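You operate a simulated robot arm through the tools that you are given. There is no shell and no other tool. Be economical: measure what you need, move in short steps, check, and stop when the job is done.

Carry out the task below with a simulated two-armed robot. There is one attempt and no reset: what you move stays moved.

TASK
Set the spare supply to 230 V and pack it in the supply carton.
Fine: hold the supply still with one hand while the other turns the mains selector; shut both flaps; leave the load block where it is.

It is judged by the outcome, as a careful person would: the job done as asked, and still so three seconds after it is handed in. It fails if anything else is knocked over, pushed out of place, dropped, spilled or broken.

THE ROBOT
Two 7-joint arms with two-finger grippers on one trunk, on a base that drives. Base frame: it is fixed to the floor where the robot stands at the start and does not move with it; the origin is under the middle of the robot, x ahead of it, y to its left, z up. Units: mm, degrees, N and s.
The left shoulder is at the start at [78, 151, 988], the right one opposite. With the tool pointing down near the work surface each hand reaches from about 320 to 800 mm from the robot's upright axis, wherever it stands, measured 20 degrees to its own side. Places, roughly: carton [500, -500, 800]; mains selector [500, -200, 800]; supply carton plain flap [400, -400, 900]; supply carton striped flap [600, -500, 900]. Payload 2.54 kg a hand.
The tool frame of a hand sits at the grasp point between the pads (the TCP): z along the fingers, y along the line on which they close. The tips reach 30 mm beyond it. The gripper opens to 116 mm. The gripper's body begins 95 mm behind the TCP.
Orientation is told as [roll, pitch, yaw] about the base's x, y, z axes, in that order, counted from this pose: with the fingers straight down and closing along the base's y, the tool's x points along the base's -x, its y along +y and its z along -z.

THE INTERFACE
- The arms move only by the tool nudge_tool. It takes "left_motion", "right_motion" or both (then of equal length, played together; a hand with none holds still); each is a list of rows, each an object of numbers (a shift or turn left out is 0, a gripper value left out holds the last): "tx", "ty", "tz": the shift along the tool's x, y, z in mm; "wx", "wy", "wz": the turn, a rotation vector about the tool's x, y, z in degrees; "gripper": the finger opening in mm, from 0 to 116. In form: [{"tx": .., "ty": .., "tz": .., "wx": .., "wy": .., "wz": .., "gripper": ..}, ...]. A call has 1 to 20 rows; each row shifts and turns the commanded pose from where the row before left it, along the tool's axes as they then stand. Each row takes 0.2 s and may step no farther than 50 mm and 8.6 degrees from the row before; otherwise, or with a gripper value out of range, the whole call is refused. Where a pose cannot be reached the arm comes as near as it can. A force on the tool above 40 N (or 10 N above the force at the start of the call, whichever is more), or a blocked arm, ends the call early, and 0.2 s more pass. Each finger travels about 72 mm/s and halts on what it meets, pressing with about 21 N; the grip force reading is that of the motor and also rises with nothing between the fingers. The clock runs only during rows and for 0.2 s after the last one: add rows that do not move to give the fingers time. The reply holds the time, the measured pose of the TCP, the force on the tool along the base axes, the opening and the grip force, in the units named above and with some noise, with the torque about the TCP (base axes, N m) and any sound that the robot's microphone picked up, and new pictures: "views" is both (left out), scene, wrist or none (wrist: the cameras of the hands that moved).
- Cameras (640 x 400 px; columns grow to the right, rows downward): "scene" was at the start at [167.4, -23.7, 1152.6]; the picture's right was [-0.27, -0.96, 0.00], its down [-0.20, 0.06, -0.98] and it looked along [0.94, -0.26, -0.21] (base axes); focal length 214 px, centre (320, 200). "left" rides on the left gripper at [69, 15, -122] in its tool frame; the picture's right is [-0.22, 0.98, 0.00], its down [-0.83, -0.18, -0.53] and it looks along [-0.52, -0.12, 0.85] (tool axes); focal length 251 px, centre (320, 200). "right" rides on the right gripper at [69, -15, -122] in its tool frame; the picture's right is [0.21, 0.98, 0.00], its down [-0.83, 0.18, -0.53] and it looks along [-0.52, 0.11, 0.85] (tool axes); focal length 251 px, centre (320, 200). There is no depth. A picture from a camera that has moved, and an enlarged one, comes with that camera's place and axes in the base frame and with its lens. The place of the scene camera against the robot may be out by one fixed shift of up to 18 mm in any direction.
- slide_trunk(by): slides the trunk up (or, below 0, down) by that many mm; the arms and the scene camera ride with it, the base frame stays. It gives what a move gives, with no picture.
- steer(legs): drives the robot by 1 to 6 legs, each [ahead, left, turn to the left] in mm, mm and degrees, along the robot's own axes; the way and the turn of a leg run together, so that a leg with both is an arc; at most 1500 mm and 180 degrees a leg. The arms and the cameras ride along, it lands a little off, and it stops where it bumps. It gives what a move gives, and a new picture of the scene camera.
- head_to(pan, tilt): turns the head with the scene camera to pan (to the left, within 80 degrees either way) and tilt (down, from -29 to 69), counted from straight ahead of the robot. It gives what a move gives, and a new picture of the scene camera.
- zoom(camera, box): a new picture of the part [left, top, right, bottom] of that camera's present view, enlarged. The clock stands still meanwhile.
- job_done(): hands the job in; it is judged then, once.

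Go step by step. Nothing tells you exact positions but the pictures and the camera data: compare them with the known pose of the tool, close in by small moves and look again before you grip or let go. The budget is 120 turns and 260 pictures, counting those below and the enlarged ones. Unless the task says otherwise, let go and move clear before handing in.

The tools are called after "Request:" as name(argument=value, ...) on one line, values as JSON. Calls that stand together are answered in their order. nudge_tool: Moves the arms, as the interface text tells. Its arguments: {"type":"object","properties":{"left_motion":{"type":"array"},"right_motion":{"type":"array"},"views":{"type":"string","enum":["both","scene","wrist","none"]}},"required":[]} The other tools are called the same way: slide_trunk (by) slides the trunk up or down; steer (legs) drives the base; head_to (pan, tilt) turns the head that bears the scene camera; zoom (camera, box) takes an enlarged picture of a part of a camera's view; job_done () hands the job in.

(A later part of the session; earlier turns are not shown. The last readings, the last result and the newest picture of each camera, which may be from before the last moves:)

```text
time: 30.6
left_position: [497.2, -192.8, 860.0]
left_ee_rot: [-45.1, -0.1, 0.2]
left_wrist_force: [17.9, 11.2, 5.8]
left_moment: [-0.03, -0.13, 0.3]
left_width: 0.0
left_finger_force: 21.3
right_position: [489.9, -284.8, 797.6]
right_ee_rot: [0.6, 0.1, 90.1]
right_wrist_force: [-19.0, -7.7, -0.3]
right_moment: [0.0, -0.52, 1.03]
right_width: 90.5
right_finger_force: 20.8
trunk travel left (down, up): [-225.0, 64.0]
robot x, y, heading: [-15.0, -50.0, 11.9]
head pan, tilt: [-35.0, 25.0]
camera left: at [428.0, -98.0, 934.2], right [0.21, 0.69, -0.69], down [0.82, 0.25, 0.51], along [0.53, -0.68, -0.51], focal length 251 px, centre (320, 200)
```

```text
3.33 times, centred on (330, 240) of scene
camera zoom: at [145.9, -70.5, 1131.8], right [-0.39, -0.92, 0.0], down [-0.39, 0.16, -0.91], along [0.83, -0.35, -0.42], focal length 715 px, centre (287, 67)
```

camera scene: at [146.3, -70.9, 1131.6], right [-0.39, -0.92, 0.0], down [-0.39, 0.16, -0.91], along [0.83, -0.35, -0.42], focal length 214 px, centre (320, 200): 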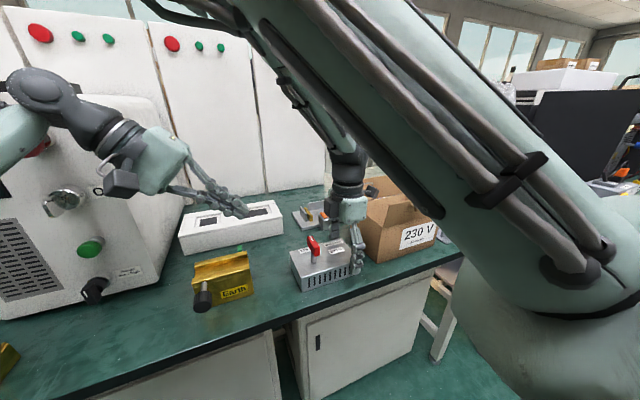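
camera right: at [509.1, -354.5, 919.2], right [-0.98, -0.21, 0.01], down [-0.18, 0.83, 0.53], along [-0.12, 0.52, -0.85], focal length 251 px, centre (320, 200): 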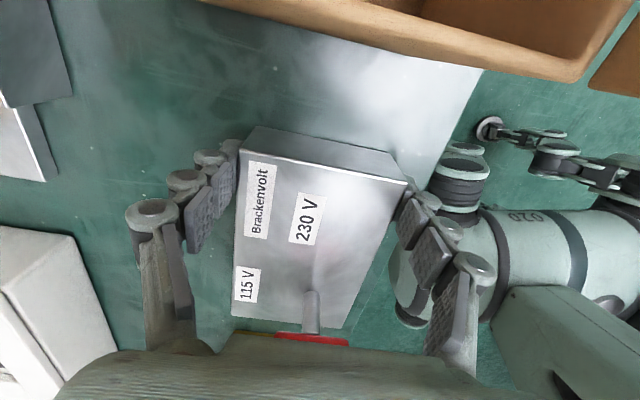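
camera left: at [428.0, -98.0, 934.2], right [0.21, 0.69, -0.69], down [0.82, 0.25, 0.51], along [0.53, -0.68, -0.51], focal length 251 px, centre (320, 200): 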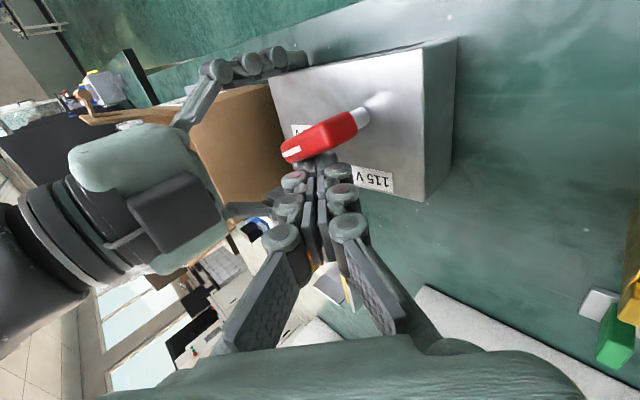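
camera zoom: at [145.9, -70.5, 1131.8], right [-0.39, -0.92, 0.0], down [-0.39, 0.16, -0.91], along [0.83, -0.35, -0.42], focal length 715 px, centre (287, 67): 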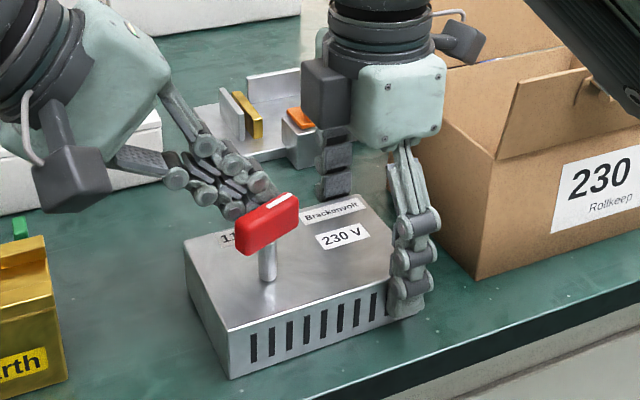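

Force jumped to 18 N with hardly any more turning, which suggests the end stop. I'll back off and measure the knob's angle.

Request:
nudge_tool(left_motion=[{"tx": -6}, {"tx": -6}, {"tx": -4, "ty": 10, "tz": -10}, {"ty": 15, "tz": -15}, {"ty": 15, "tz": -15}, {"ty": 15, "tz": -15}, {}], views="wrist")

Request:
zoom(camera="left", box=[230, 20, 410, 180])

Request:
zoom(camera="scene", box=[280, 210, 380, 290])

```text
time: 32.2
left_position: [513.9, -117.7, 858.6]
left_ee_rot: [-45.0, 0.0, 0.0]
left_wrist_force: [0.2, 0.3, 0.4]
left_moment: [0.03, 0.0, 0.0]
left_width: 0.0
left_finger_force: 21.2
right_position: [493.0, -284.8, 796.8]
right_ee_rot: [0.3, 0.0, 90.0]
right_wrist_force: [0.3, 0.9, 1.0]
right_moment: [0.25, 0.13, -0.1]
right_width: 89.5
right_finger_force: 20.9
trunk travel left (down, up): [-225.0, 64.0]
robot x, y, heading: [-14.4, -48.2, 11.7]
head pan, tilt: [-35.0, 25.0]
camera left: at [443.7, -20.6, 933.1], right [0.21, 0.69, -0.69], down [0.83, 0.25, 0.51], along [0.52, -0.68, -0.52], focal length 251 px, centre (320, 200)
```

left: 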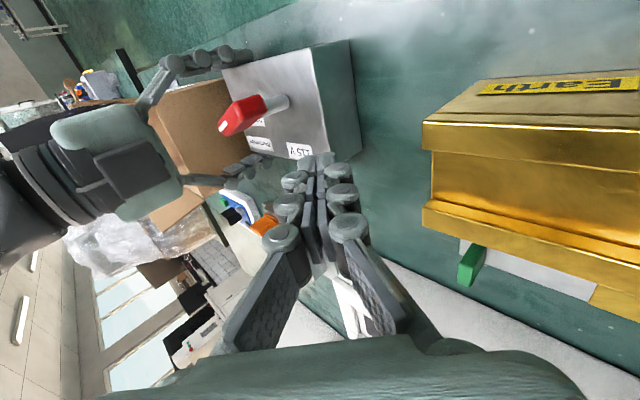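

```text
2.50 times, centred on (320, 100) of left
camera zoom: at [443.7, -20.6, 933.1], right [0.21, 0.69, -0.69], down [0.83, 0.25, 0.51], along [0.52, -0.68, -0.52], focal length 629 px, centre (320, 450)
```

zoom: 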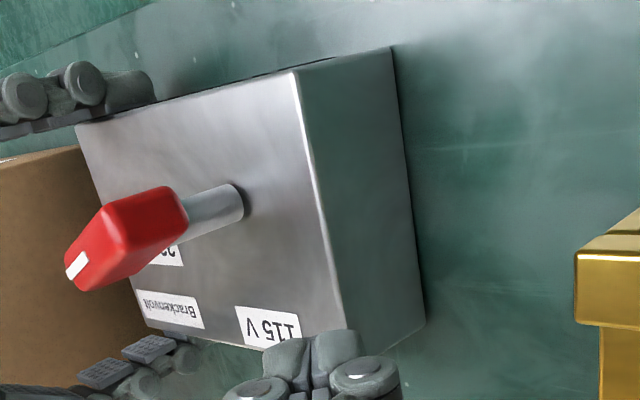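

```text
5.00 times, centred on (330, 250) of scene
camera zoom: at [146.4, -70.9, 1131.6], right [-0.39, -0.92, 0.0], down [-0.39, 0.16, -0.91], along [0.83, -0.35, -0.42], focal length 1072 px, centre (270, -50)
```

zoom: 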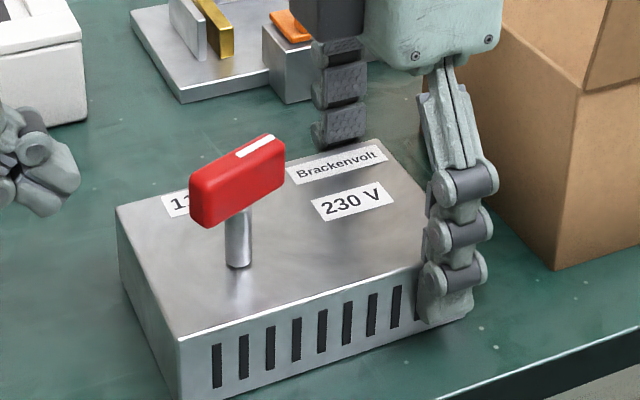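

The knob now stands at about -69°, against roughly -74° for the 230 V label, and it stops hard there, so it's set. I'll retract the left hand, then regrip with the right hand nearer the box's centre for lifting.

Request:
nudge_tool(left_motion=[{"tz": -30}, {"tz": -30}, {"tz": -30}, {"tz": -30, "ty": 15}, {"tz": -20, "ty": 30}, {"ty": 30}, {}, {}, {}], right_motion=[{"gripper": 100}, {"gripper": 112}, {}, {"tx": -10}, {"tx": -12}, {"tx": -12}, {"tx": -12}, {"tx": -4}, {}], views="both")

```text
time: 34.2
left_position: [507.3, 30.1, 910.8]
left_ee_rot: [-44.8, -0.7, -0.2]
left_wrist_force: [0.7, -24.5, 14.9]
left_moment: [3.82, -0.13, -0.43]
left_width: 0.0
left_finger_force: 21.0
right_position: [492.3, -247.3, 800.3]
right_ee_rot: [0.1, -0.3, 90.0]
right_wrist_force: [0.4, -0.2, 0.2]
right_moment: [0.03, 0.01, 0.03]
right_width: 112.2
right_finger_force: 0.1
right hand out of reach, approached as far as the arm can: row 7, 8
trunk travel left (down, up): [-225.0, 64.0]
robot x, y, heading: [-11.5, -53.5, 12.1]
head pan, tilt: [-35.0, 25.0]
camera scene: at [141.8, -74.4, 1132.4], right [-0.39, -0.92, -0.01], down [-0.38, 0.17, -0.91], along [0.84, -0.35, -0.42], focal length 214 px, centre (320, 200)
camera right: at [508.8, -317.9, 921.5], right [-0.98, -0.21, 0.0], down [-0.18, 0.82, 0.54], along [-0.12, 0.53, -0.84], focal length 251 px, centre (320, 200)
camera left: at [438.2, 126.9, 983.8], right [0.23, 0.69, -0.69], down [0.82, 0.24, 0.52], along [0.52, -0.68, -0.51], focal length 251 px, centre (320, 200)
```

scene: 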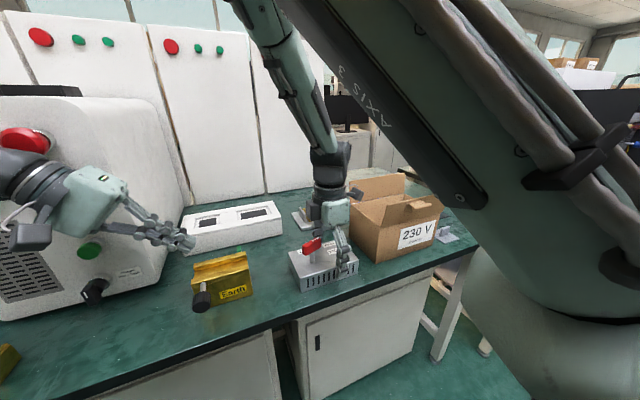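
right: 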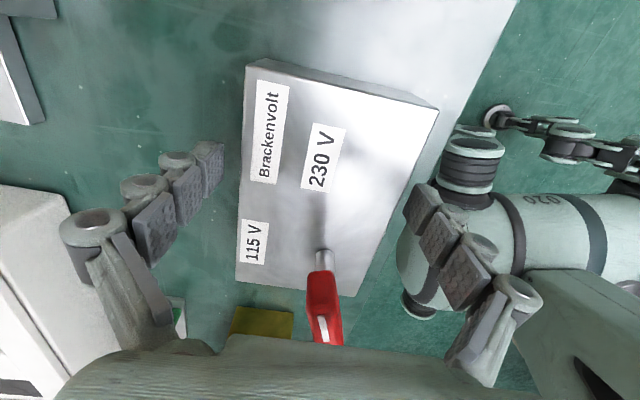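
left: 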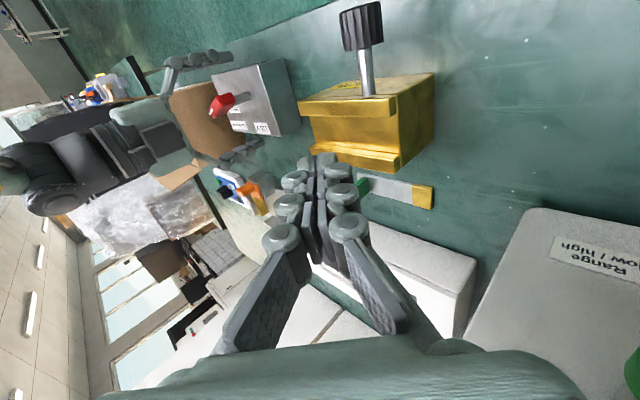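

The left wrist has touched the big white machine (24 N), so I'm backing it off straight away toward -y and up.

Request:
nudge_tool(left_motion=[{"ty": -14, "tz": 14}, {"ty": -14, "tz": 14}, {"ty": -14, "tz": 14}, {}], views="scene")

```text
time: 35.2
left_position: [509.5, -28.1, 905.1]
left_ee_rot: [-44.9, -0.1, -0.4]
left_wrist_force: [0.6, -0.7, 1.2]
left_moment: [0.03, -0.02, 0.02]
left_width: 0.0
left_finger_force: 21.5
right_position: [494.3, -248.0, 799.6]
right_ee_rot: [0.1, 0.0, 89.9]
right_wrist_force: [-0.6, -0.2, 0.5]
right_moment: [0.01, -0.01, 0.01]
right_width: 112.0
right_finger_force: 0.1
trunk travel left (down, up): [-225.0, 64.0]
robot x, y, heading: [-17.3, -50.0, 11.7]
head pan, tilt: [-35.0, 25.0]
camera scene: at [144.0, -72.0, 1132.0], right [-0.39, -0.92, 0.0], down [-0.39, 0.17, -0.91], along [0.84, -0.35, -0.42], focal length 214 px, centre (320, 200)
```

scene: 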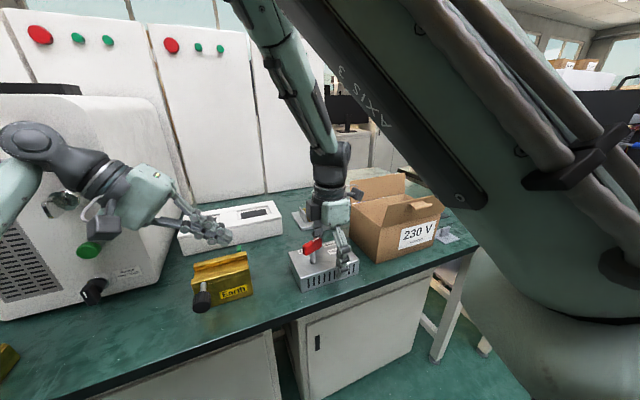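

The machine has not shifted. I'll lift the left hand clear and toward the robot, and grip the supply with the right hand (y -247, near centre).

Request:
nudge_tool(left_motion=[{"ty": -16, "tz": -16, "tx": 20}, {"ty": -16, "tz": -16, "tx": 20}, {"ty": -16, "tz": -16, "tx": 20}, {"ty": -16, "tz": -16, "tx": 20}, {"tx": 20}, {}], right_motion=[{"gripper": 98}, {"gripper": 88}, {"gripper": 76}, {}, {}, {}], views="both")

```text
time: 36.6
left_position: [412.9, -25.0, 995.5]
left_ee_rot: [-44.9, 0.1, 0.0]
left_wrist_force: [-1.3, 0.4, -0.3]
left_moment: [-0.03, -0.01, 0.01]
left_width: 0.0
left_finger_force: 21.0
right_position: [494.5, -246.5, 799.5]
right_ee_rot: [0.3, 0.0, 90.0]
right_wrist_force: [-1.4, -3.8, 7.0]
right_moment: [0.14, 0.08, 0.08]
right_width: 89.3
right_finger_force: 20.3
trunk travel left (down, up): [-225.0, 64.0]
robot x, y, heading: [-10.5, -46.9, 12.2]
head pan, tilt: [-35.0, 25.0]
camera scene: at [145.9, -71.0, 1131.8], right [-0.39, -0.92, 0.0], down [-0.39, 0.16, -0.91], along [0.83, -0.35, -0.42], focal length 214 px, centre (320, 200)
camera right: at [512.0, -315.4, 920.1], right [-0.98, -0.21, 0.01], down [-0.18, 0.83, 0.54], along [-0.12, 0.52, -0.84], focal length 251 px, centre (320, 200)
camera left: at [342.3, 71.4, 1070.1], right [0.21, 0.69, -0.69], down [0.83, 0.25, 0.51], along [0.52, -0.68, -0.52], focal length 251 px, centre (320, 200)
```

scene: 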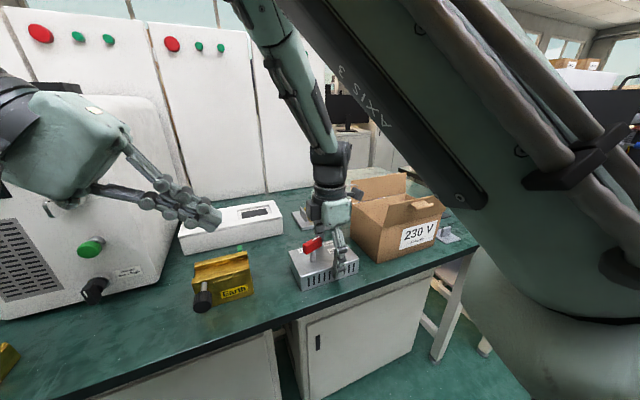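
right: 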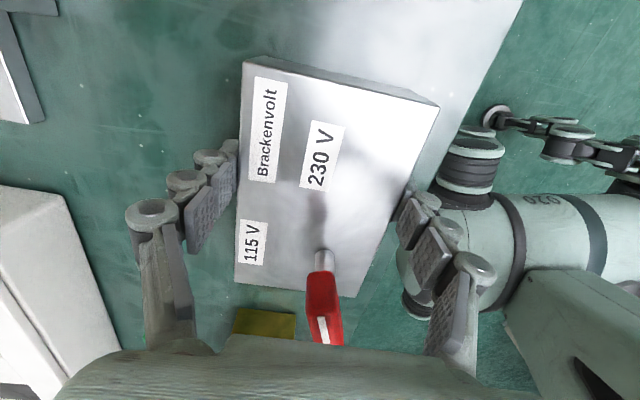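
left: 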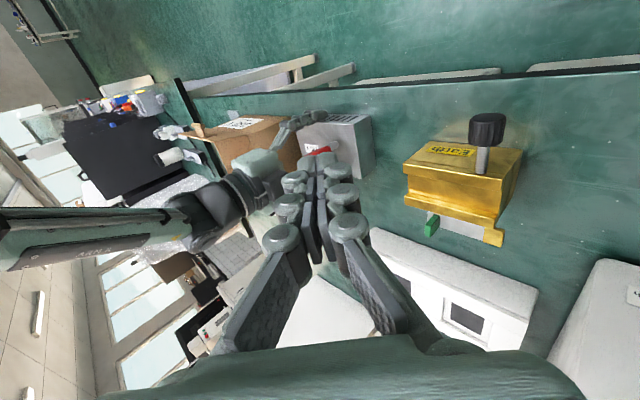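

Gripped. Lifting straight first, then drifting slightly to -y to stay within reach but still short of the carton.

Request:
nudge_tool(right_motion=[{"tz": -10}, {"tz": -15}, {"tz": -20, "tx": 6}, {"tz": -20, "tx": 6}, {"tz": -20, "tx": 6}, {"tz": -20, "tx": 6}, {"tz": -20, "tx": 6}, {}], views="both")

```text
time: 38.4
left_position: [413.2, -25.4, 995.0]
left_ee_rot: [-45.0, -0.1, 0.0]
left_wrist_force: [-0.3, -0.4, -1.0]
left_moment: [0.0, 0.03, 0.04]
left_width: 0.0
left_finger_force: 21.4
right_position: [497.7, -276.8, 923.2]
right_ee_rot: [0.3, 0.1, 89.9]
right_wrist_force: [0.0, 0.7, -3.8]
right_moment: [-0.04, -0.03, 0.0]
right_width: 89.5
right_finger_force: 21.2
trunk travel left (down, up): [-225.0, 64.0]
robot x, y, heading: [-12.4, -48.7, 12.1]
head pan, tilt: [-35.0, 25.0]
camera scene: at [146.8, -71.3, 1133.7], right [-0.39, -0.92, 0.0], down [-0.37, 0.16, -0.92], along [0.84, -0.36, -0.4], focal length 214 px, centre (320, 200)
camera right: at [513.8, -345.9, 1044.4], right [-0.98, -0.21, 0.01], down [-0.18, 0.83, 0.54], along [-0.12, 0.52, -0.84], focal length 251 px, centre (320, 200)
```

scene: 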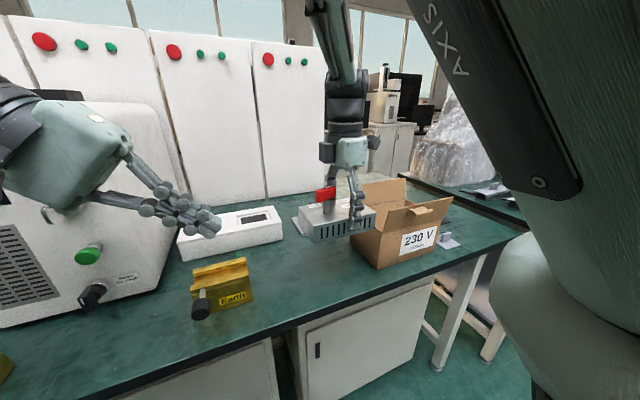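
right: 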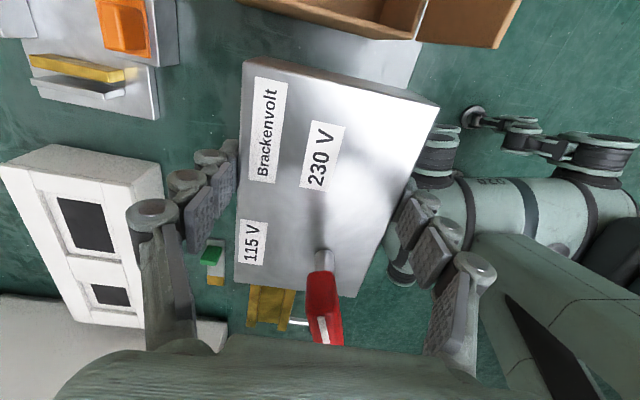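

Level and secure. Moving over the carton, a little higher.

Request:
nudge_tool(right_motion=[{"tz": -15, "ty": -5}, {"tx": 27, "ty": -4}, {"tx": 27, "ty": -4}, {"tx": 27, "ty": -4}, {"tx": 28, "ty": -4}, {"tx": 28, "ty": -4}, {"tx": 28}, {"tx": 28}, {}], views="both")

Request:
head_to(pan=-48, tilt=28)

```text
time: 40.4
left_position: [412.6, -24.4, 995.3]
left_ee_rot: [-45.1, 0.0, 0.0]
left_wrist_force: [1.2, -0.4, -0.1]
left_moment: [-0.01, -0.01, -0.02]
left_width: 0.1
left_finger_force: 21.2
right_position: [522.4, -469.8, 938.3]
right_ee_rot: [0.4, -0.1, 90.0]
right_wrist_force: [0.6, 0.1, -2.9]
right_moment: [-0.05, 0.02, 0.01]
right_width: 89.7
right_finger_force: 21.2
trunk travel left (down, up): [-225.0, 64.0]
robot x, y, heading: [-14.6, -48.4, 12.1]
head pan, tilt: [-35.0, 25.0]
camera scene: at [146.6, -71.1, 1131.6], right [-0.39, -0.92, 0.0], down [-0.39, 0.17, -0.91], along [0.83, -0.35, -0.42], focal length 214 px, centre (320, 200)
camera right: at [538.5, -539.1, 1059.1], right [-0.98, -0.22, 0.01], down [-0.18, 0.83, 0.53], along [-0.12, 0.52, -0.85], focal length 251 px, centre (320, 200)
```

scene: 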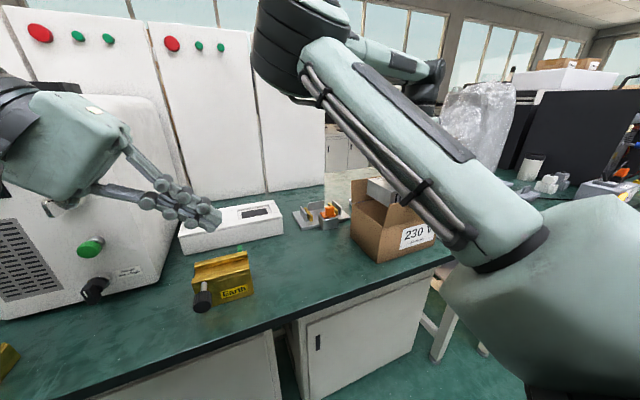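
right: 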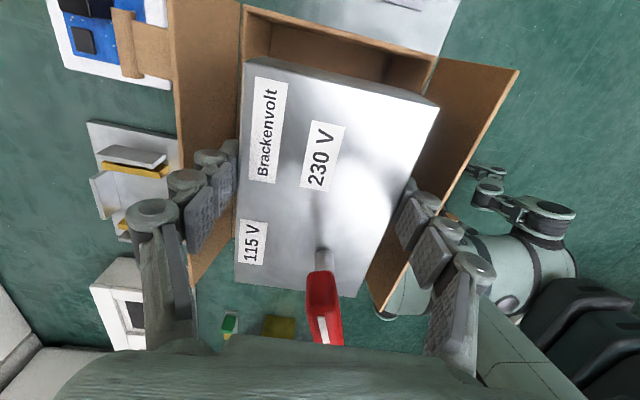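

```text
time: 41.2
left_position: [413.1, -25.9, 995.8]
left_ee_rot: [-45.0, 0.0, 0.0]
left_wrist_force: [0.6, -0.7, 0.8]
left_moment: [-0.01, -0.01, -0.01]
left_width: 0.0
left_finger_force: 20.6
right_position: [522.0, -469.2, 936.2]
right_ee_rot: [0.3, 0.0, 90.0]
right_wrist_force: [0.5, 0.2, -3.2]
right_moment: [-0.04, -0.02, -0.04]
right_width: 89.7
right_finger_force: 21.1
trunk travel left (down, up): [-225.0, 64.0]
robot x, y, heading: [-15.1, -49.5, 11.9]
head pan, tilt: [-48.0, 28.0]
camera scene: at [135.6, -88.7, 1126.8], right [-0.59, -0.81, 0.0], down [-0.38, 0.28, -0.88], along [0.71, -0.52, -0.47], focal length 214 px, centre (320, 200)
```

scene: 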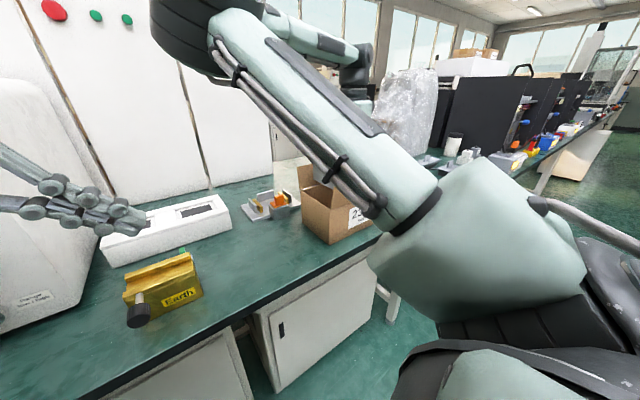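

The supply is centred over the carton (x 455–590, right wall at y -547). Lowering most of the way now.

Request:
nudge_tool(right_motion=[{"tz": 20, "tx": -2}, {"tz": 20}, {"tz": 20}, {"tz": 20}, {}], views="wrist")

Request:
zoom(camera="left", box=[150, 80, 350, 240])

```text
time: 42.4
left_position: [411.1, -23.9, 996.0]
left_ee_rot: [-45.2, -0.1, 0.1]
left_wrist_force: [-0.3, 0.7, 0.0]
left_moment: [-0.02, -0.02, 0.02]
left_width: 0.0
left_finger_force: 20.9
right_position: [520.9, -466.6, 862.8]
right_ee_rot: [-0.3, 0.5, 90.1]
right_wrist_force: [6.7, -7.0, 37.3]
right_moment: [-0.04, 0.32, -0.01]
right_width: 89.4
right_finger_force: 21.3
trunk travel left (down, up): [-225.0, 64.0]
robot x, y, heading: [-12.1, -49.5, 12.0]
head pan, tilt: [-48.0, 28.0]
camera right: at [536.6, -535.3, 985.9], right [-0.98, -0.22, 0.0], down [-0.18, 0.83, 0.53], along [-0.11, 0.51, -0.85], focal length 251 px, centre (320, 200)
```

right: 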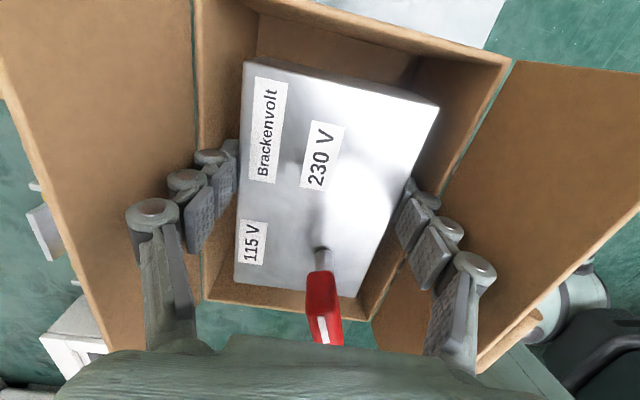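

```text
2.50 times, centred on (250, 160) of left
camera zoom: at [341.1, 72.7, 1071.1], right [0.22, 0.69, -0.69], down [0.82, 0.25, 0.51], along [0.52, -0.68, -0.51], focal length 629 px, centre (495, 300)
```

zoom: 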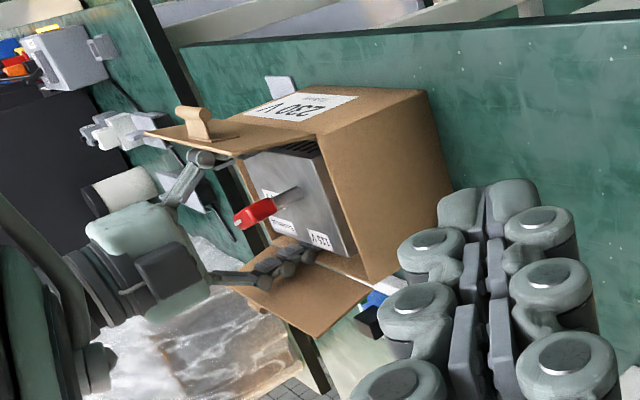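

I met 37 N upward at TCP z 863, centred on the gripper, so probably the finger knuckles are touching the flaps or rim. I'll ease up and look closely.

Request:
nudge_tool(right_motion=[{"tz": -6}, {}], views="none")

Request:
zoom(camera="right", box=[100, 40, 300, 320])

Request:
zoom(camera="right", box=[340, 100, 540, 380])

Request:
zoom(camera="left", box=[200, 110, 300, 200])

```text
time: 43.0
left_position: [411.4, -24.5, 993.9]
left_ee_rot: [-45.2, -0.1, 0.0]
left_wrist_force: [0.5, -0.3, 0.3]
left_moment: [-0.01, -0.02, 0.01]
left_width: 0.0
left_finger_force: 20.9
right_position: [520.2, -466.5, 863.0]
right_ee_rot: [0.4, -0.1, 90.0]
right_wrist_force: [5.2, -3.0, 12.8]
right_moment: [-0.03, -0.19, -0.08]
right_width: 89.4
right_finger_force: 20.6
trunk travel left (down, up): [-225.0, 64.0]
robot x, y, heading: [-13.2, -49.1, 11.9]
head pan, tilt: [-48.0, 28.0]
```

```text
1.43 times, centred on (200, 180) of right
camera zoom: at [536.8, -535.5, 985.0], right [-0.98, -0.21, 0.01], down [-0.18, 0.83, 0.54], along [-0.12, 0.52, -0.84], focal length 359 px, centre (491, 229)
```

zoom: 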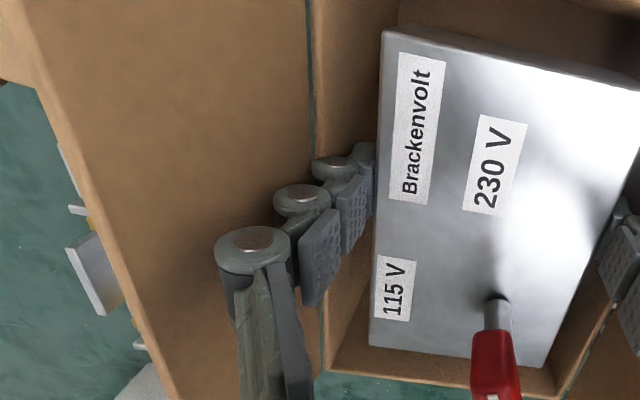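

```text
1.43 times, centred on (440, 240) of right
camera zoom: at [536.8, -535.5, 985.0], right [-0.98, -0.21, 0.01], down [-0.18, 0.83, 0.54], along [-0.12, 0.52, -0.84], focal length 359 px, centre (149, 143)
```

zoom: 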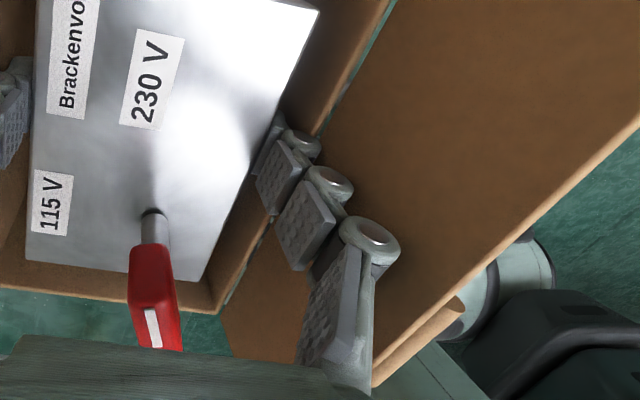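

```text
4.44 times, centred on (250, 155) of left
camera zoom: at [342.5, 71.9, 1069.8], right [0.21, 0.69, -0.69], down [0.83, 0.25, 0.51], along [0.52, -0.68, -0.52], focal length 1118 px, centre (631, 400)
```

zoom: 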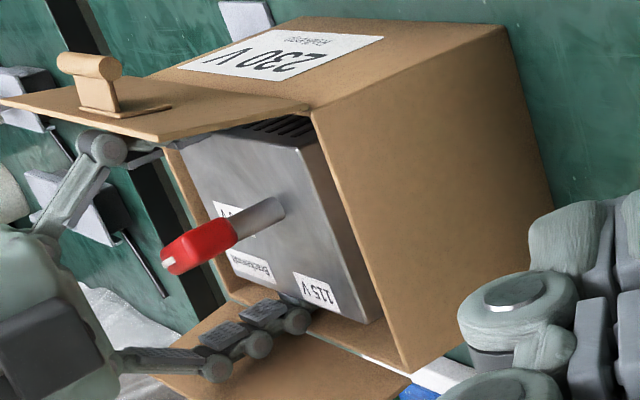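

The finger knuckles bulge to about ±66 mm and meet both carton rims, so the supply can't go in gripped across its body. It's light (~0.36 kg), so I'll set it back on the table and regrip it by the tall knob, which stays near rim height. First up and back out.

Request:
nudge_tool(right_motion=[{"tz": -15}, {"tz": -20}, {"tz": -20}, {"tz": -20}, {"tx": -27, "ty": 4}, {"tx": -27, "ty": 4}, {"tx": -27, "ty": 4}, {"tx": -27, "ty": 4}, {"tx": -27, "ty": 4}, {"tx": -27, "ty": 4}, {"tx": -25, "ty": 4}, {}], views="both")

```text
time: 44.8
left_position: [416.7, -20.3, 984.7]
left_ee_rot: [-43.4, 0.8, 0.5]
left_wrist_force: [1.4, 1.0, -0.3]
left_moment: [-0.02, 0.01, -0.02]
left_width: 0.0
left_finger_force: 20.4
right_position: [504.0, -357.5, 939.9]
right_ee_rot: [0.0, -0.2, 89.8]
right_wrist_force: [-0.3, -0.6, -4.0]
right_moment: [-0.01, -0.04, -0.01]
right_width: 89.4
right_finger_force: 20.5
right hand out of reach, approached as far as the arm can: row 9
trunk travel left (down, up): [-225.0, 64.0]
robot x, y, heading: [-18.2, -52.0, 11.8]
head pan, tilt: [-48.0, 28.0]
stopped in row 9 (left hand): the force on the tool passed its limit at 65 N (the readings are from after the stop); the commanded pose is now the measured one
camera scene: at [135.9, -88.8, 1126.7], right [-0.59, -0.81, 0.0], down [-0.38, 0.28, -0.88], along [0.71, -0.52, -0.47], focal length 214 px, centre (320, 200)
camera right: at [521.1, -427.4, 1062.5], right [-0.98, -0.21, 0.0], down [-0.18, 0.82, 0.54], along [-0.11, 0.52, -0.84], focal length 251 px, centre (320, 200)
```

scene: 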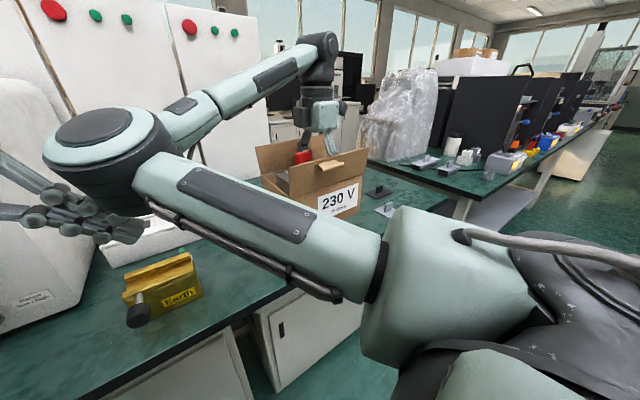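
right: 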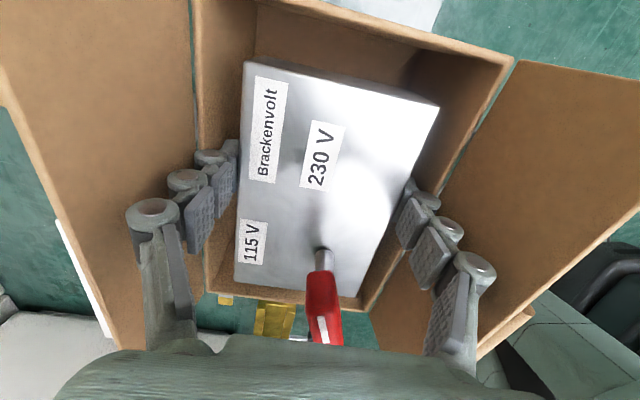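

The carton has come up with the supply, wedged on the fingers, and the right elbow bumped the left hand. I'll retrace the path exactly to bring the carton back over its place, before setting it down.

Request:
nudge_tool(right_motion=[{"tx": 15, "ty": -2.5}, {"tx": 20, "ty": -3}, {"tx": 20, "ty": -3}, {"tx": 20, "ty": -3}, {"tx": 20, "ty": -3}, {"tx": 14, "ty": -2}, {}], views="both")

Request:
zoom(camera="left", box=[150, 60, 350, 240])

```text
time: 46.4
left_position: [415.6, -19.4, 985.4]
left_ee_rot: [-43.3, 0.8, 0.4]
left_wrist_force: [0.1, -0.3, 0.1]
left_moment: [-0.02, 0.0, -0.06]
left_width: 0.0
left_finger_force: 21.3
right_position: [521.2, -467.3, 941.8]
right_ee_rot: [-0.1, -0.2, 89.7]
right_wrist_force: [-0.3, 0.1, -4.7]
right_moment: [-0.08, -0.03, 0.01]
right_width: 89.3
right_finger_force: 21.1
trunk travel left (down, up): [-225.0, 64.0]
robot x, y, heading: [-13.9, -52.2, 11.8]
head pan, tilt: [-48.0, 28.0]
camera scene: at [135.6, -88.7, 1126.8], right [-0.59, -0.81, 0.0], down [-0.38, 0.28, -0.88], along [0.71, -0.52, -0.47], focal length 214 px, centre (320, 200)
camera right: at [537.1, -536.5, 1063.5], right [-0.98, -0.21, 0.0], down [-0.18, 0.83, 0.54], along [-0.11, 0.52, -0.84], focal length 251 px, centre (320, 200)
```

scene: 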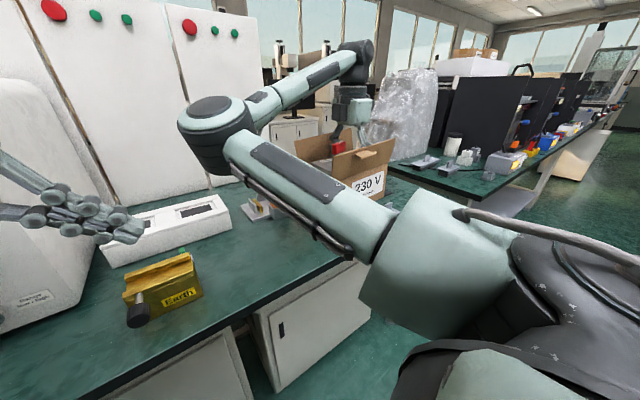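
right: 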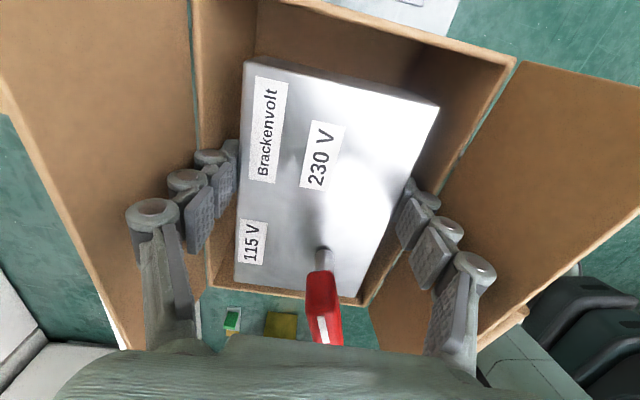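

```text
2.22 times, centred on (250, 150) of left
camera zoom: at [345.8, 72.7, 1063.1], right [0.2, 0.71, -0.67], down [0.83, 0.24, 0.5], along [0.52, -0.66, -0.54], focal length 559 px, centre (476, 311)
```

zoom: 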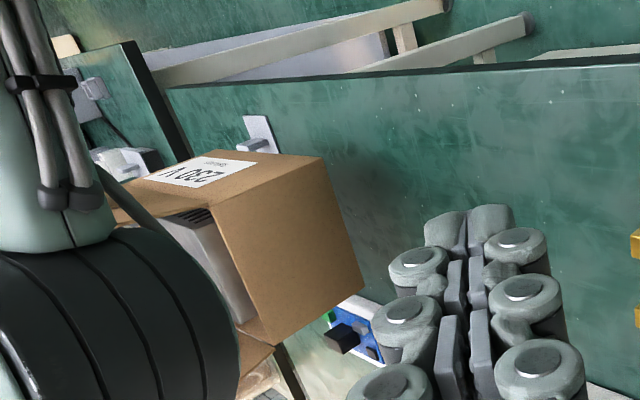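

Now lowering the carton straight back down to its place, gently at the end.

Request:
nudge_tool(right_motion=[{"tz": 20}, {"tz": 20}, {"tz": 20}, {"tz": 10}, {"tz": 4}, {"tz": 3}, {}], views="both")

Request:
zoom(camera="left", box=[150, 60, 350, 240])

```text
time: 48.0
left_position: [415.3, -20.4, 985.4]
left_ee_rot: [-43.4, 0.8, 0.5]
left_wrist_force: [0.3, -0.5, -0.5]
left_moment: [0.02, 0.0, -0.02]
left_width: 0.0
left_finger_force: 21.4
right_position: [521.3, -464.6, 865.6]
right_ee_rot: [-0.3, 0.0, 89.9]
right_wrist_force: [5.2, -1.5, 7.9]
right_moment: [-0.08, 0.15, 0.03]
right_width: 89.6
right_finger_force: 21.4
trunk travel left (down, up): [-225.0, 64.0]
robot x, y, heading: [-12.1, -51.5, 11.8]
head pan, tilt: [-48.0, 28.0]
camera scene: at [135.2, -88.2, 1127.0], right [-0.59, -0.81, 0.0], down [-0.38, 0.28, -0.88], along [0.71, -0.52, -0.47], focal length 214 px, centre (320, 200)
camera right: at [537.0, -535.2, 987.9], right [-0.98, -0.21, 0.0], down [-0.18, 0.83, 0.53], along [-0.11, 0.52, -0.85], focal length 251 px, centre (320, 200)
```

scene: 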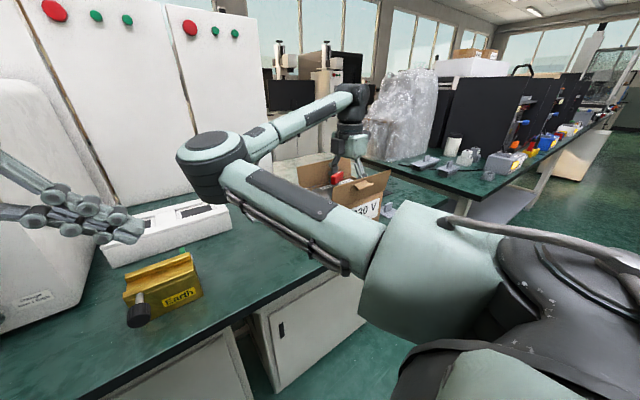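
right: 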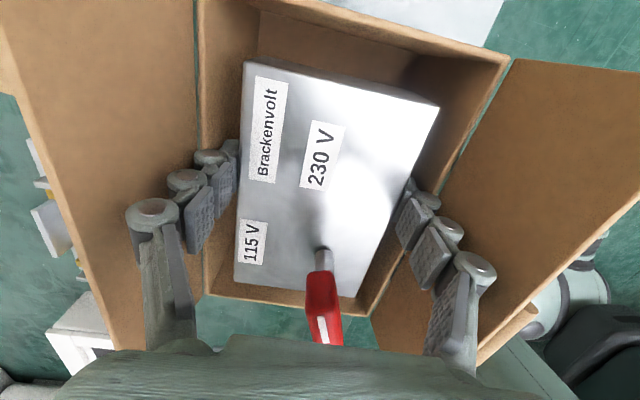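

```text
2.22 times, centred on (250, 150) of left
camera zoom: at [345.4, 73.2, 1063.4], right [0.2, 0.71, -0.67], down [0.83, 0.24, 0.5], along [0.52, -0.66, -0.54], focal length 559 px, centre (476, 311)
```

zoom: 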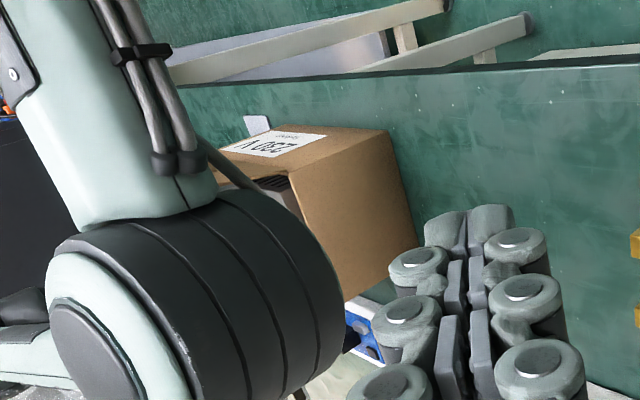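

The carton is back down on the table. I'll try to work the fingers loose with a small rocking lift, then check whether the carton stays.

Request:
nudge_tool(right_motion=[{"tz": -2, "wx": 3}, {"tz": -2, "wx": -6}, {"tz": -2, "wx": 6}, {"tz": -2, "wx": -6}, {"tz": -2, "wx": 6}, {"tz": -2, "wx": -6}, {"tz": -2, "wx": 3}, {}], views="both")

```text
time: 49.8
left_position: [414.7, -19.5, 984.9]
left_ee_rot: [-43.5, 0.8, 0.5]
left_wrist_force: [-0.3, 0.0, -0.6]
left_moment: [-0.02, -0.01, -0.02]
left_width: 0.0
left_finger_force: 20.6
right_position: [521.6, -466.3, 878.2]
right_ee_rot: [-0.2, -0.2, 89.7]
right_wrist_force: [1.0, 0.0, -4.2]
right_moment: [-0.08, -0.03, 0.0]
right_width: 89.6
right_finger_force: 21.5
trunk travel left (down, up): [-225.0, 64.0]
robot x, y, heading: [-16.9, -52.9, 11.9]
head pan, tilt: [-48.0, 28.0]
camera scene: at [135.6, -88.8, 1126.7], right [-0.59, -0.81, 0.0], down [-0.38, 0.28, -0.88], along [0.71, -0.52, -0.47], focal length 214 px, centre (320, 200)
camera right: at [537.1, -536.2, 1000.1], right [-0.98, -0.21, 0.0], down [-0.18, 0.83, 0.54], along [-0.11, 0.52, -0.84], focal length 251 px, centre (320, 200)
```

scene: 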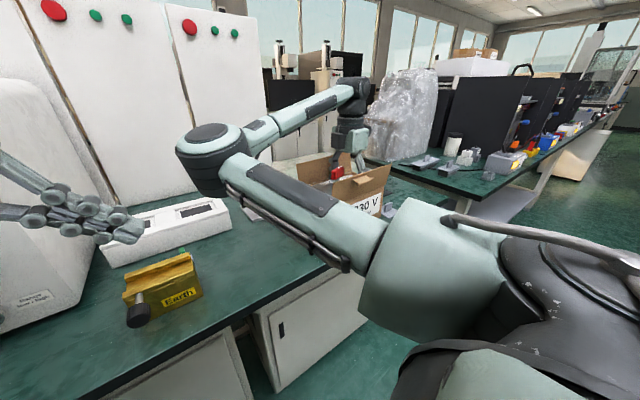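
right: 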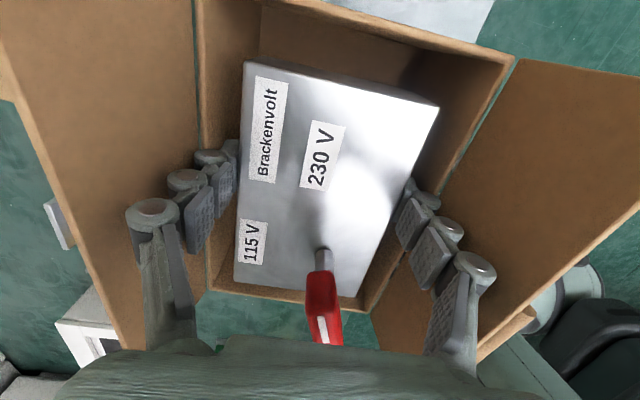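

The carton still follows. I need to see exactly where the fingers catch, so I'll zoom in close.

Request:
zoom(camera="right", box=[170, 120, 270, 200])

Request:
zoom(camera="right", box=[370, 160, 470, 240])

Request:
zoom(camera="right", box=[190, 250, 390, 340])

Request:
zoom(camera="scene", box=[280, 70, 420, 220])

```text
5.00 times, centred on (220, 160) of right
camera zoom: at [537.1, -536.2, 1000.1], right [-0.98, -0.21, 0.0], down [-0.18, 0.83, 0.54], along [-0.11, 0.52, -0.84], focal length 1257 px, centre (820, 400)
```

zoom: 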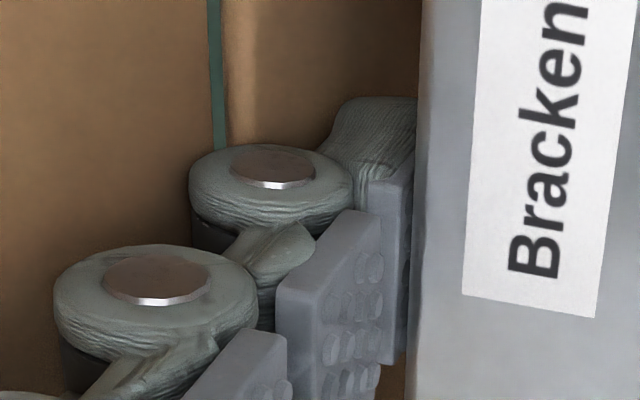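

```text
5.00 times, centred on (420, 200) of right
camera zoom: at [537.1, -536.2, 1000.1], right [-0.98, -0.21, 0.0], down [-0.18, 0.83, 0.54], along [-0.11, 0.52, -0.84], focal length 1257 px, centre (-180, 200)
```

zoom: 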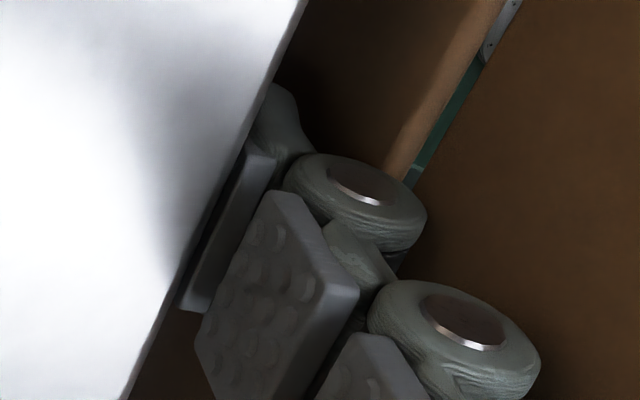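

```text
3.20 times, centred on (290, 295) of right
camera zoom: at [537.1, -536.2, 1000.1], right [-0.98, -0.21, 0.0], down [-0.18, 0.83, 0.54], along [-0.11, 0.52, -0.84], focal length 805 px, centre (416, -104)
```

zoom: 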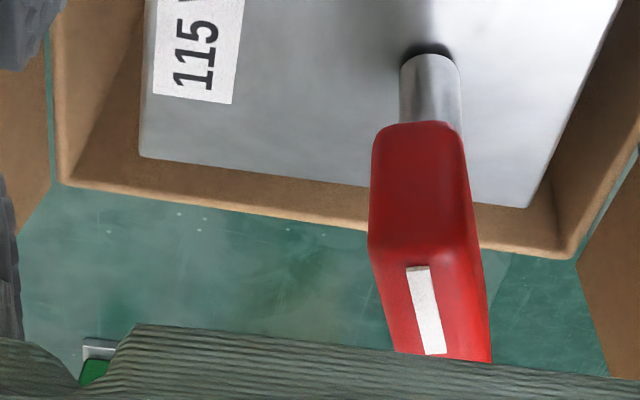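

```text
2.67 times, centred on (350, 145) of scene
camera zoom: at [135.6, -88.8, 1126.7], right [-0.59, -0.81, 0.0], down [-0.38, 0.28, -0.88], along [0.71, -0.52, -0.47], focal length 572 px, centre (240, 347)
```

zoom: 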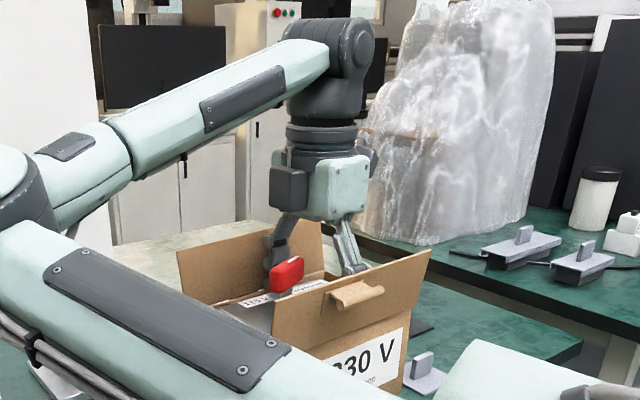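

Now it's clear: the first knuckle on each finger is jammed against the rims. My plan is to let the left hand take the supply by its knob while the carton stands in place, release with the right, lower the supply with the left, then pull the right hand out closed. For that the right elbow must not be in the way, so I'll lift the lot, drive to a better stance and set it back in the same place. First, left hand clear and right hand up.

Request:
nudge_tool(left_motion=[{"tx": 29, "ty": 4.4, "tz": -10}, {"tx": 29, "ty": 4.4, "tz": -10}, {"tx": 29, "ty": 4.4, "tz": -10}, {"tx": 28, "ty": 4.4, "tz": -9}, {}], views="none")

Request:
nudge_tool(right_motion=[{"tz": -15}, {"tz": -18}, {"tz": -18}, {"tz": -18}, {"tz": -18}, {"tz": -15}, {}], views="both")

```text
time: 51.0
left_position: [301.4, 16.7, 1002.0]
left_ee_rot: [-43.2, 0.8, 0.5]
left_wrist_force: [0.4, 0.2, -0.1]
left_moment: [-0.01, 0.01, 0.02]
left_width: 0.0
left_finger_force: 20.9
right_position: [522.1, -466.5, 877.5]
right_ee_rot: [-0.1, 0.0, 89.8]
right_wrist_force: [1.0, -0.3, -3.7]
right_moment: [-0.09, -0.03, 0.0]
right_width: 89.8
right_finger_force: 21.0
trunk travel left (down, up): [-225.0, 64.0]
robot x, y, heading: [-15.0, -54.4, 12.1]
head pan, tilt: [-48.0, 28.0]
```

```text
time: 52.6
left_position: [299.8, 17.5, 1001.6]
left_ee_rot: [-43.4, 0.8, 0.5]
left_wrist_force: [-0.1, 0.0, 0.4]
left_moment: [-0.03, -0.01, -0.01]
left_width: 0.1
left_finger_force: 21.3
right_position: [522.3, -465.4, 979.6]
right_ee_rot: [-0.1, -0.2, 89.8]
right_wrist_force: [-0.3, -0.3, -3.7]
right_moment: [-0.05, -0.01, -0.01]
right_width: 89.4
right_finger_force: 20.8
trunk travel left (down, up): [-225.0, 64.0]
robot x, y, heading: [-15.9, -52.3, 12.0]
head pan, tilt: [-48.0, 28.0]
camera scene: at [135.6, -88.8, 1126.7], right [-0.59, -0.81, 0.0], down [-0.38, 0.28, -0.88], along [0.71, -0.52, -0.47], focal length 214 px, centre (320, 200)
camera right: at [537.6, -535.9, 1101.7], right [-0.98, -0.21, 0.0], down [-0.18, 0.83, 0.54], along [-0.11, 0.52, -0.84], focal length 251 px, centre (320, 200)
```

scene: 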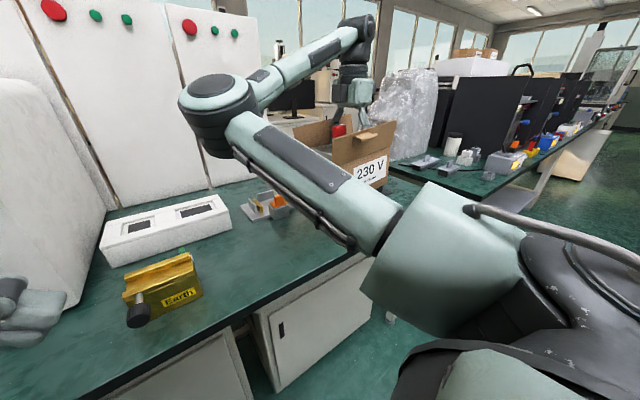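
right: 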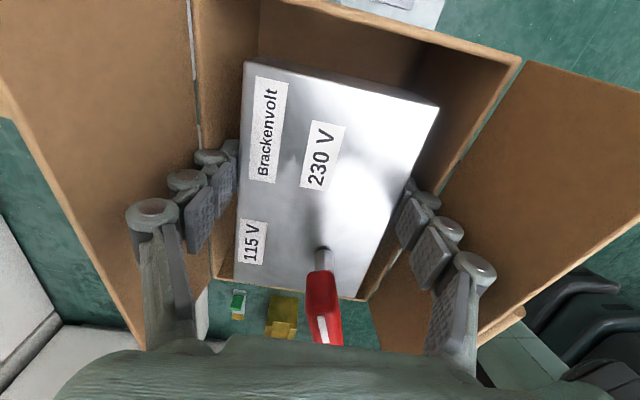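

The carton only pivots slightly on the knuckles, so the jam is light but holding. I'll raise the trunk for clearance, then drive right, turn left and drive right again, to a stance where the right elbow points outward.

Request:
slide_trunk(by=45)

Request:
steer(legs=[[-58, -297, 0]])

```text
time: 53.5
left_position: [301.0, 18.8, 1046.1]
left_ee_rot: [-43.2, 0.8, 0.5]
left_wrist_force: [0.0, -0.4, 0.2]
left_moment: [0.01, 0.02, -0.02]
left_width: 0.1
left_finger_force: 20.7
right_position: [521.1, -466.5, 1023.9]
right_ee_rot: [-0.1, -0.1, 89.9]
right_wrist_force: [-0.3, 0.6, -3.9]
right_moment: [-0.08, 0.03, -0.01]
right_width: 89.6
right_finger_force: 20.8
trunk travel left (down, up): [-270.0, 19.0]
robot x, y, heading: [-17.8, -48.1, 12.0]
head pan, tilt: [-48.0, 28.0]
```

```text
time: 57.0
left_position: [306.5, -282.5, 1046.5]
left_ee_rot: [-43.3, 0.8, 0.7]
left_wrist_force: [-0.2, -0.7, 0.9]
left_moment: [0.03, -0.01, 0.05]
left_width: 0.0
left_finger_force: 21.4
right_position: [527.4, -767.4, 1024.6]
right_ee_rot: [-0.1, -0.1, 89.9]
right_wrist_force: [0.0, -0.6, -4.4]
right_moment: [-0.03, -0.04, 0.0]
right_width: 89.5
right_finger_force: 20.4
trunk travel left (down, up): [-270.0, 19.0]
robot x, y, heading: [-9.3, -351.5, 12.2]
head pan, tilt: [-48.0, 28.0]
camera scene: at [141.1, -390.2, 1171.8], right [-0.59, -0.81, 0.0], down [-0.38, 0.28, -0.88], along [0.72, -0.52, -0.47], focal length 214 px, centre (320, 200)
```

scene: 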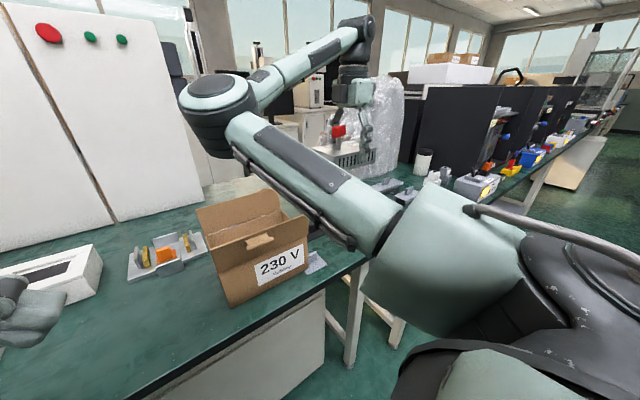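

The carton has come off by itself and stands upright on the table near its old place, turned a little, and the right hand holds only the supply. I'll drive back and survey the carton.

Request:
steer(legs=[[58, 297, 0]])

Request:
head_to(pan=-40, tilt=35)

```text
time: 60.4
left_position: [299.9, 19.1, 1047.6]
left_ee_rot: [-43.4, 0.7, 0.6]
left_wrist_force: [-0.9, -0.3, 0.4]
left_moment: [-0.01, -0.03, 0.0]
left_width: 0.0
left_finger_force: 21.0
right_position: [520.9, -466.5, 1025.4]
right_ee_rot: [-0.1, -0.1, 90.0]
right_wrist_force: [-0.4, -0.4, -3.1]
right_moment: [-0.07, 0.0, 0.04]
right_width: 89.9
right_finger_force: 21.1
trunk travel left (down, up): [-270.0, 19.0]
robot x, y, heading: [-13.5, -49.3, 12.2]
head pan, tilt: [-48.0, 28.0]
camera scene: at [135.5, -89.3, 1171.8], right [-0.59, -0.81, 0.0], down [-0.38, 0.28, -0.88], along [0.72, -0.52, -0.47], focal length 214 px, centre (320, 200)
```

scene: 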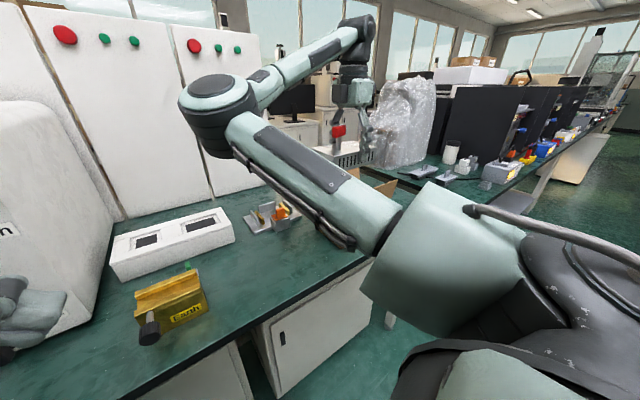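

```text
time: 61.1
left_position: [300.0, 17.6, 1046.9]
left_ee_rot: [-43.3, 0.8, 0.7]
left_wrist_force: [-1.0, -0.8, 0.9]
left_moment: [0.0, -0.03, -0.02]
left_width: 0.3
left_finger_force: 21.2
right_position: [521.2, -466.4, 1024.2]
right_ee_rot: [-0.1, -0.1, 89.9]
right_wrist_force: [0.2, -0.1, -2.8]
right_moment: [-0.05, -0.01, -0.03]
right_width: 89.5
right_finger_force: 20.9
trunk travel left (down, up): [-270.0, 19.0]
robot x, y, heading: [-12.5, -50.0, 12.1]
head pan, tilt: [-40.0, 35.0]
camera scene: at [139.4, -77.2, 1160.8], right [-0.47, -0.88, 0.0], down [-0.51, 0.27, -0.82], along [0.72, -0.38, -0.57], focal length 214 px, centre (320, 200)
```

scene: 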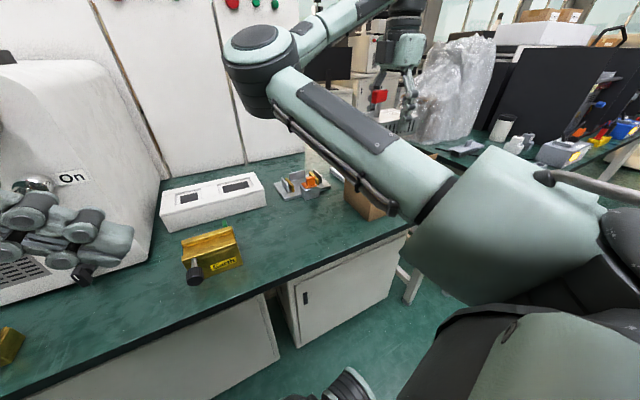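

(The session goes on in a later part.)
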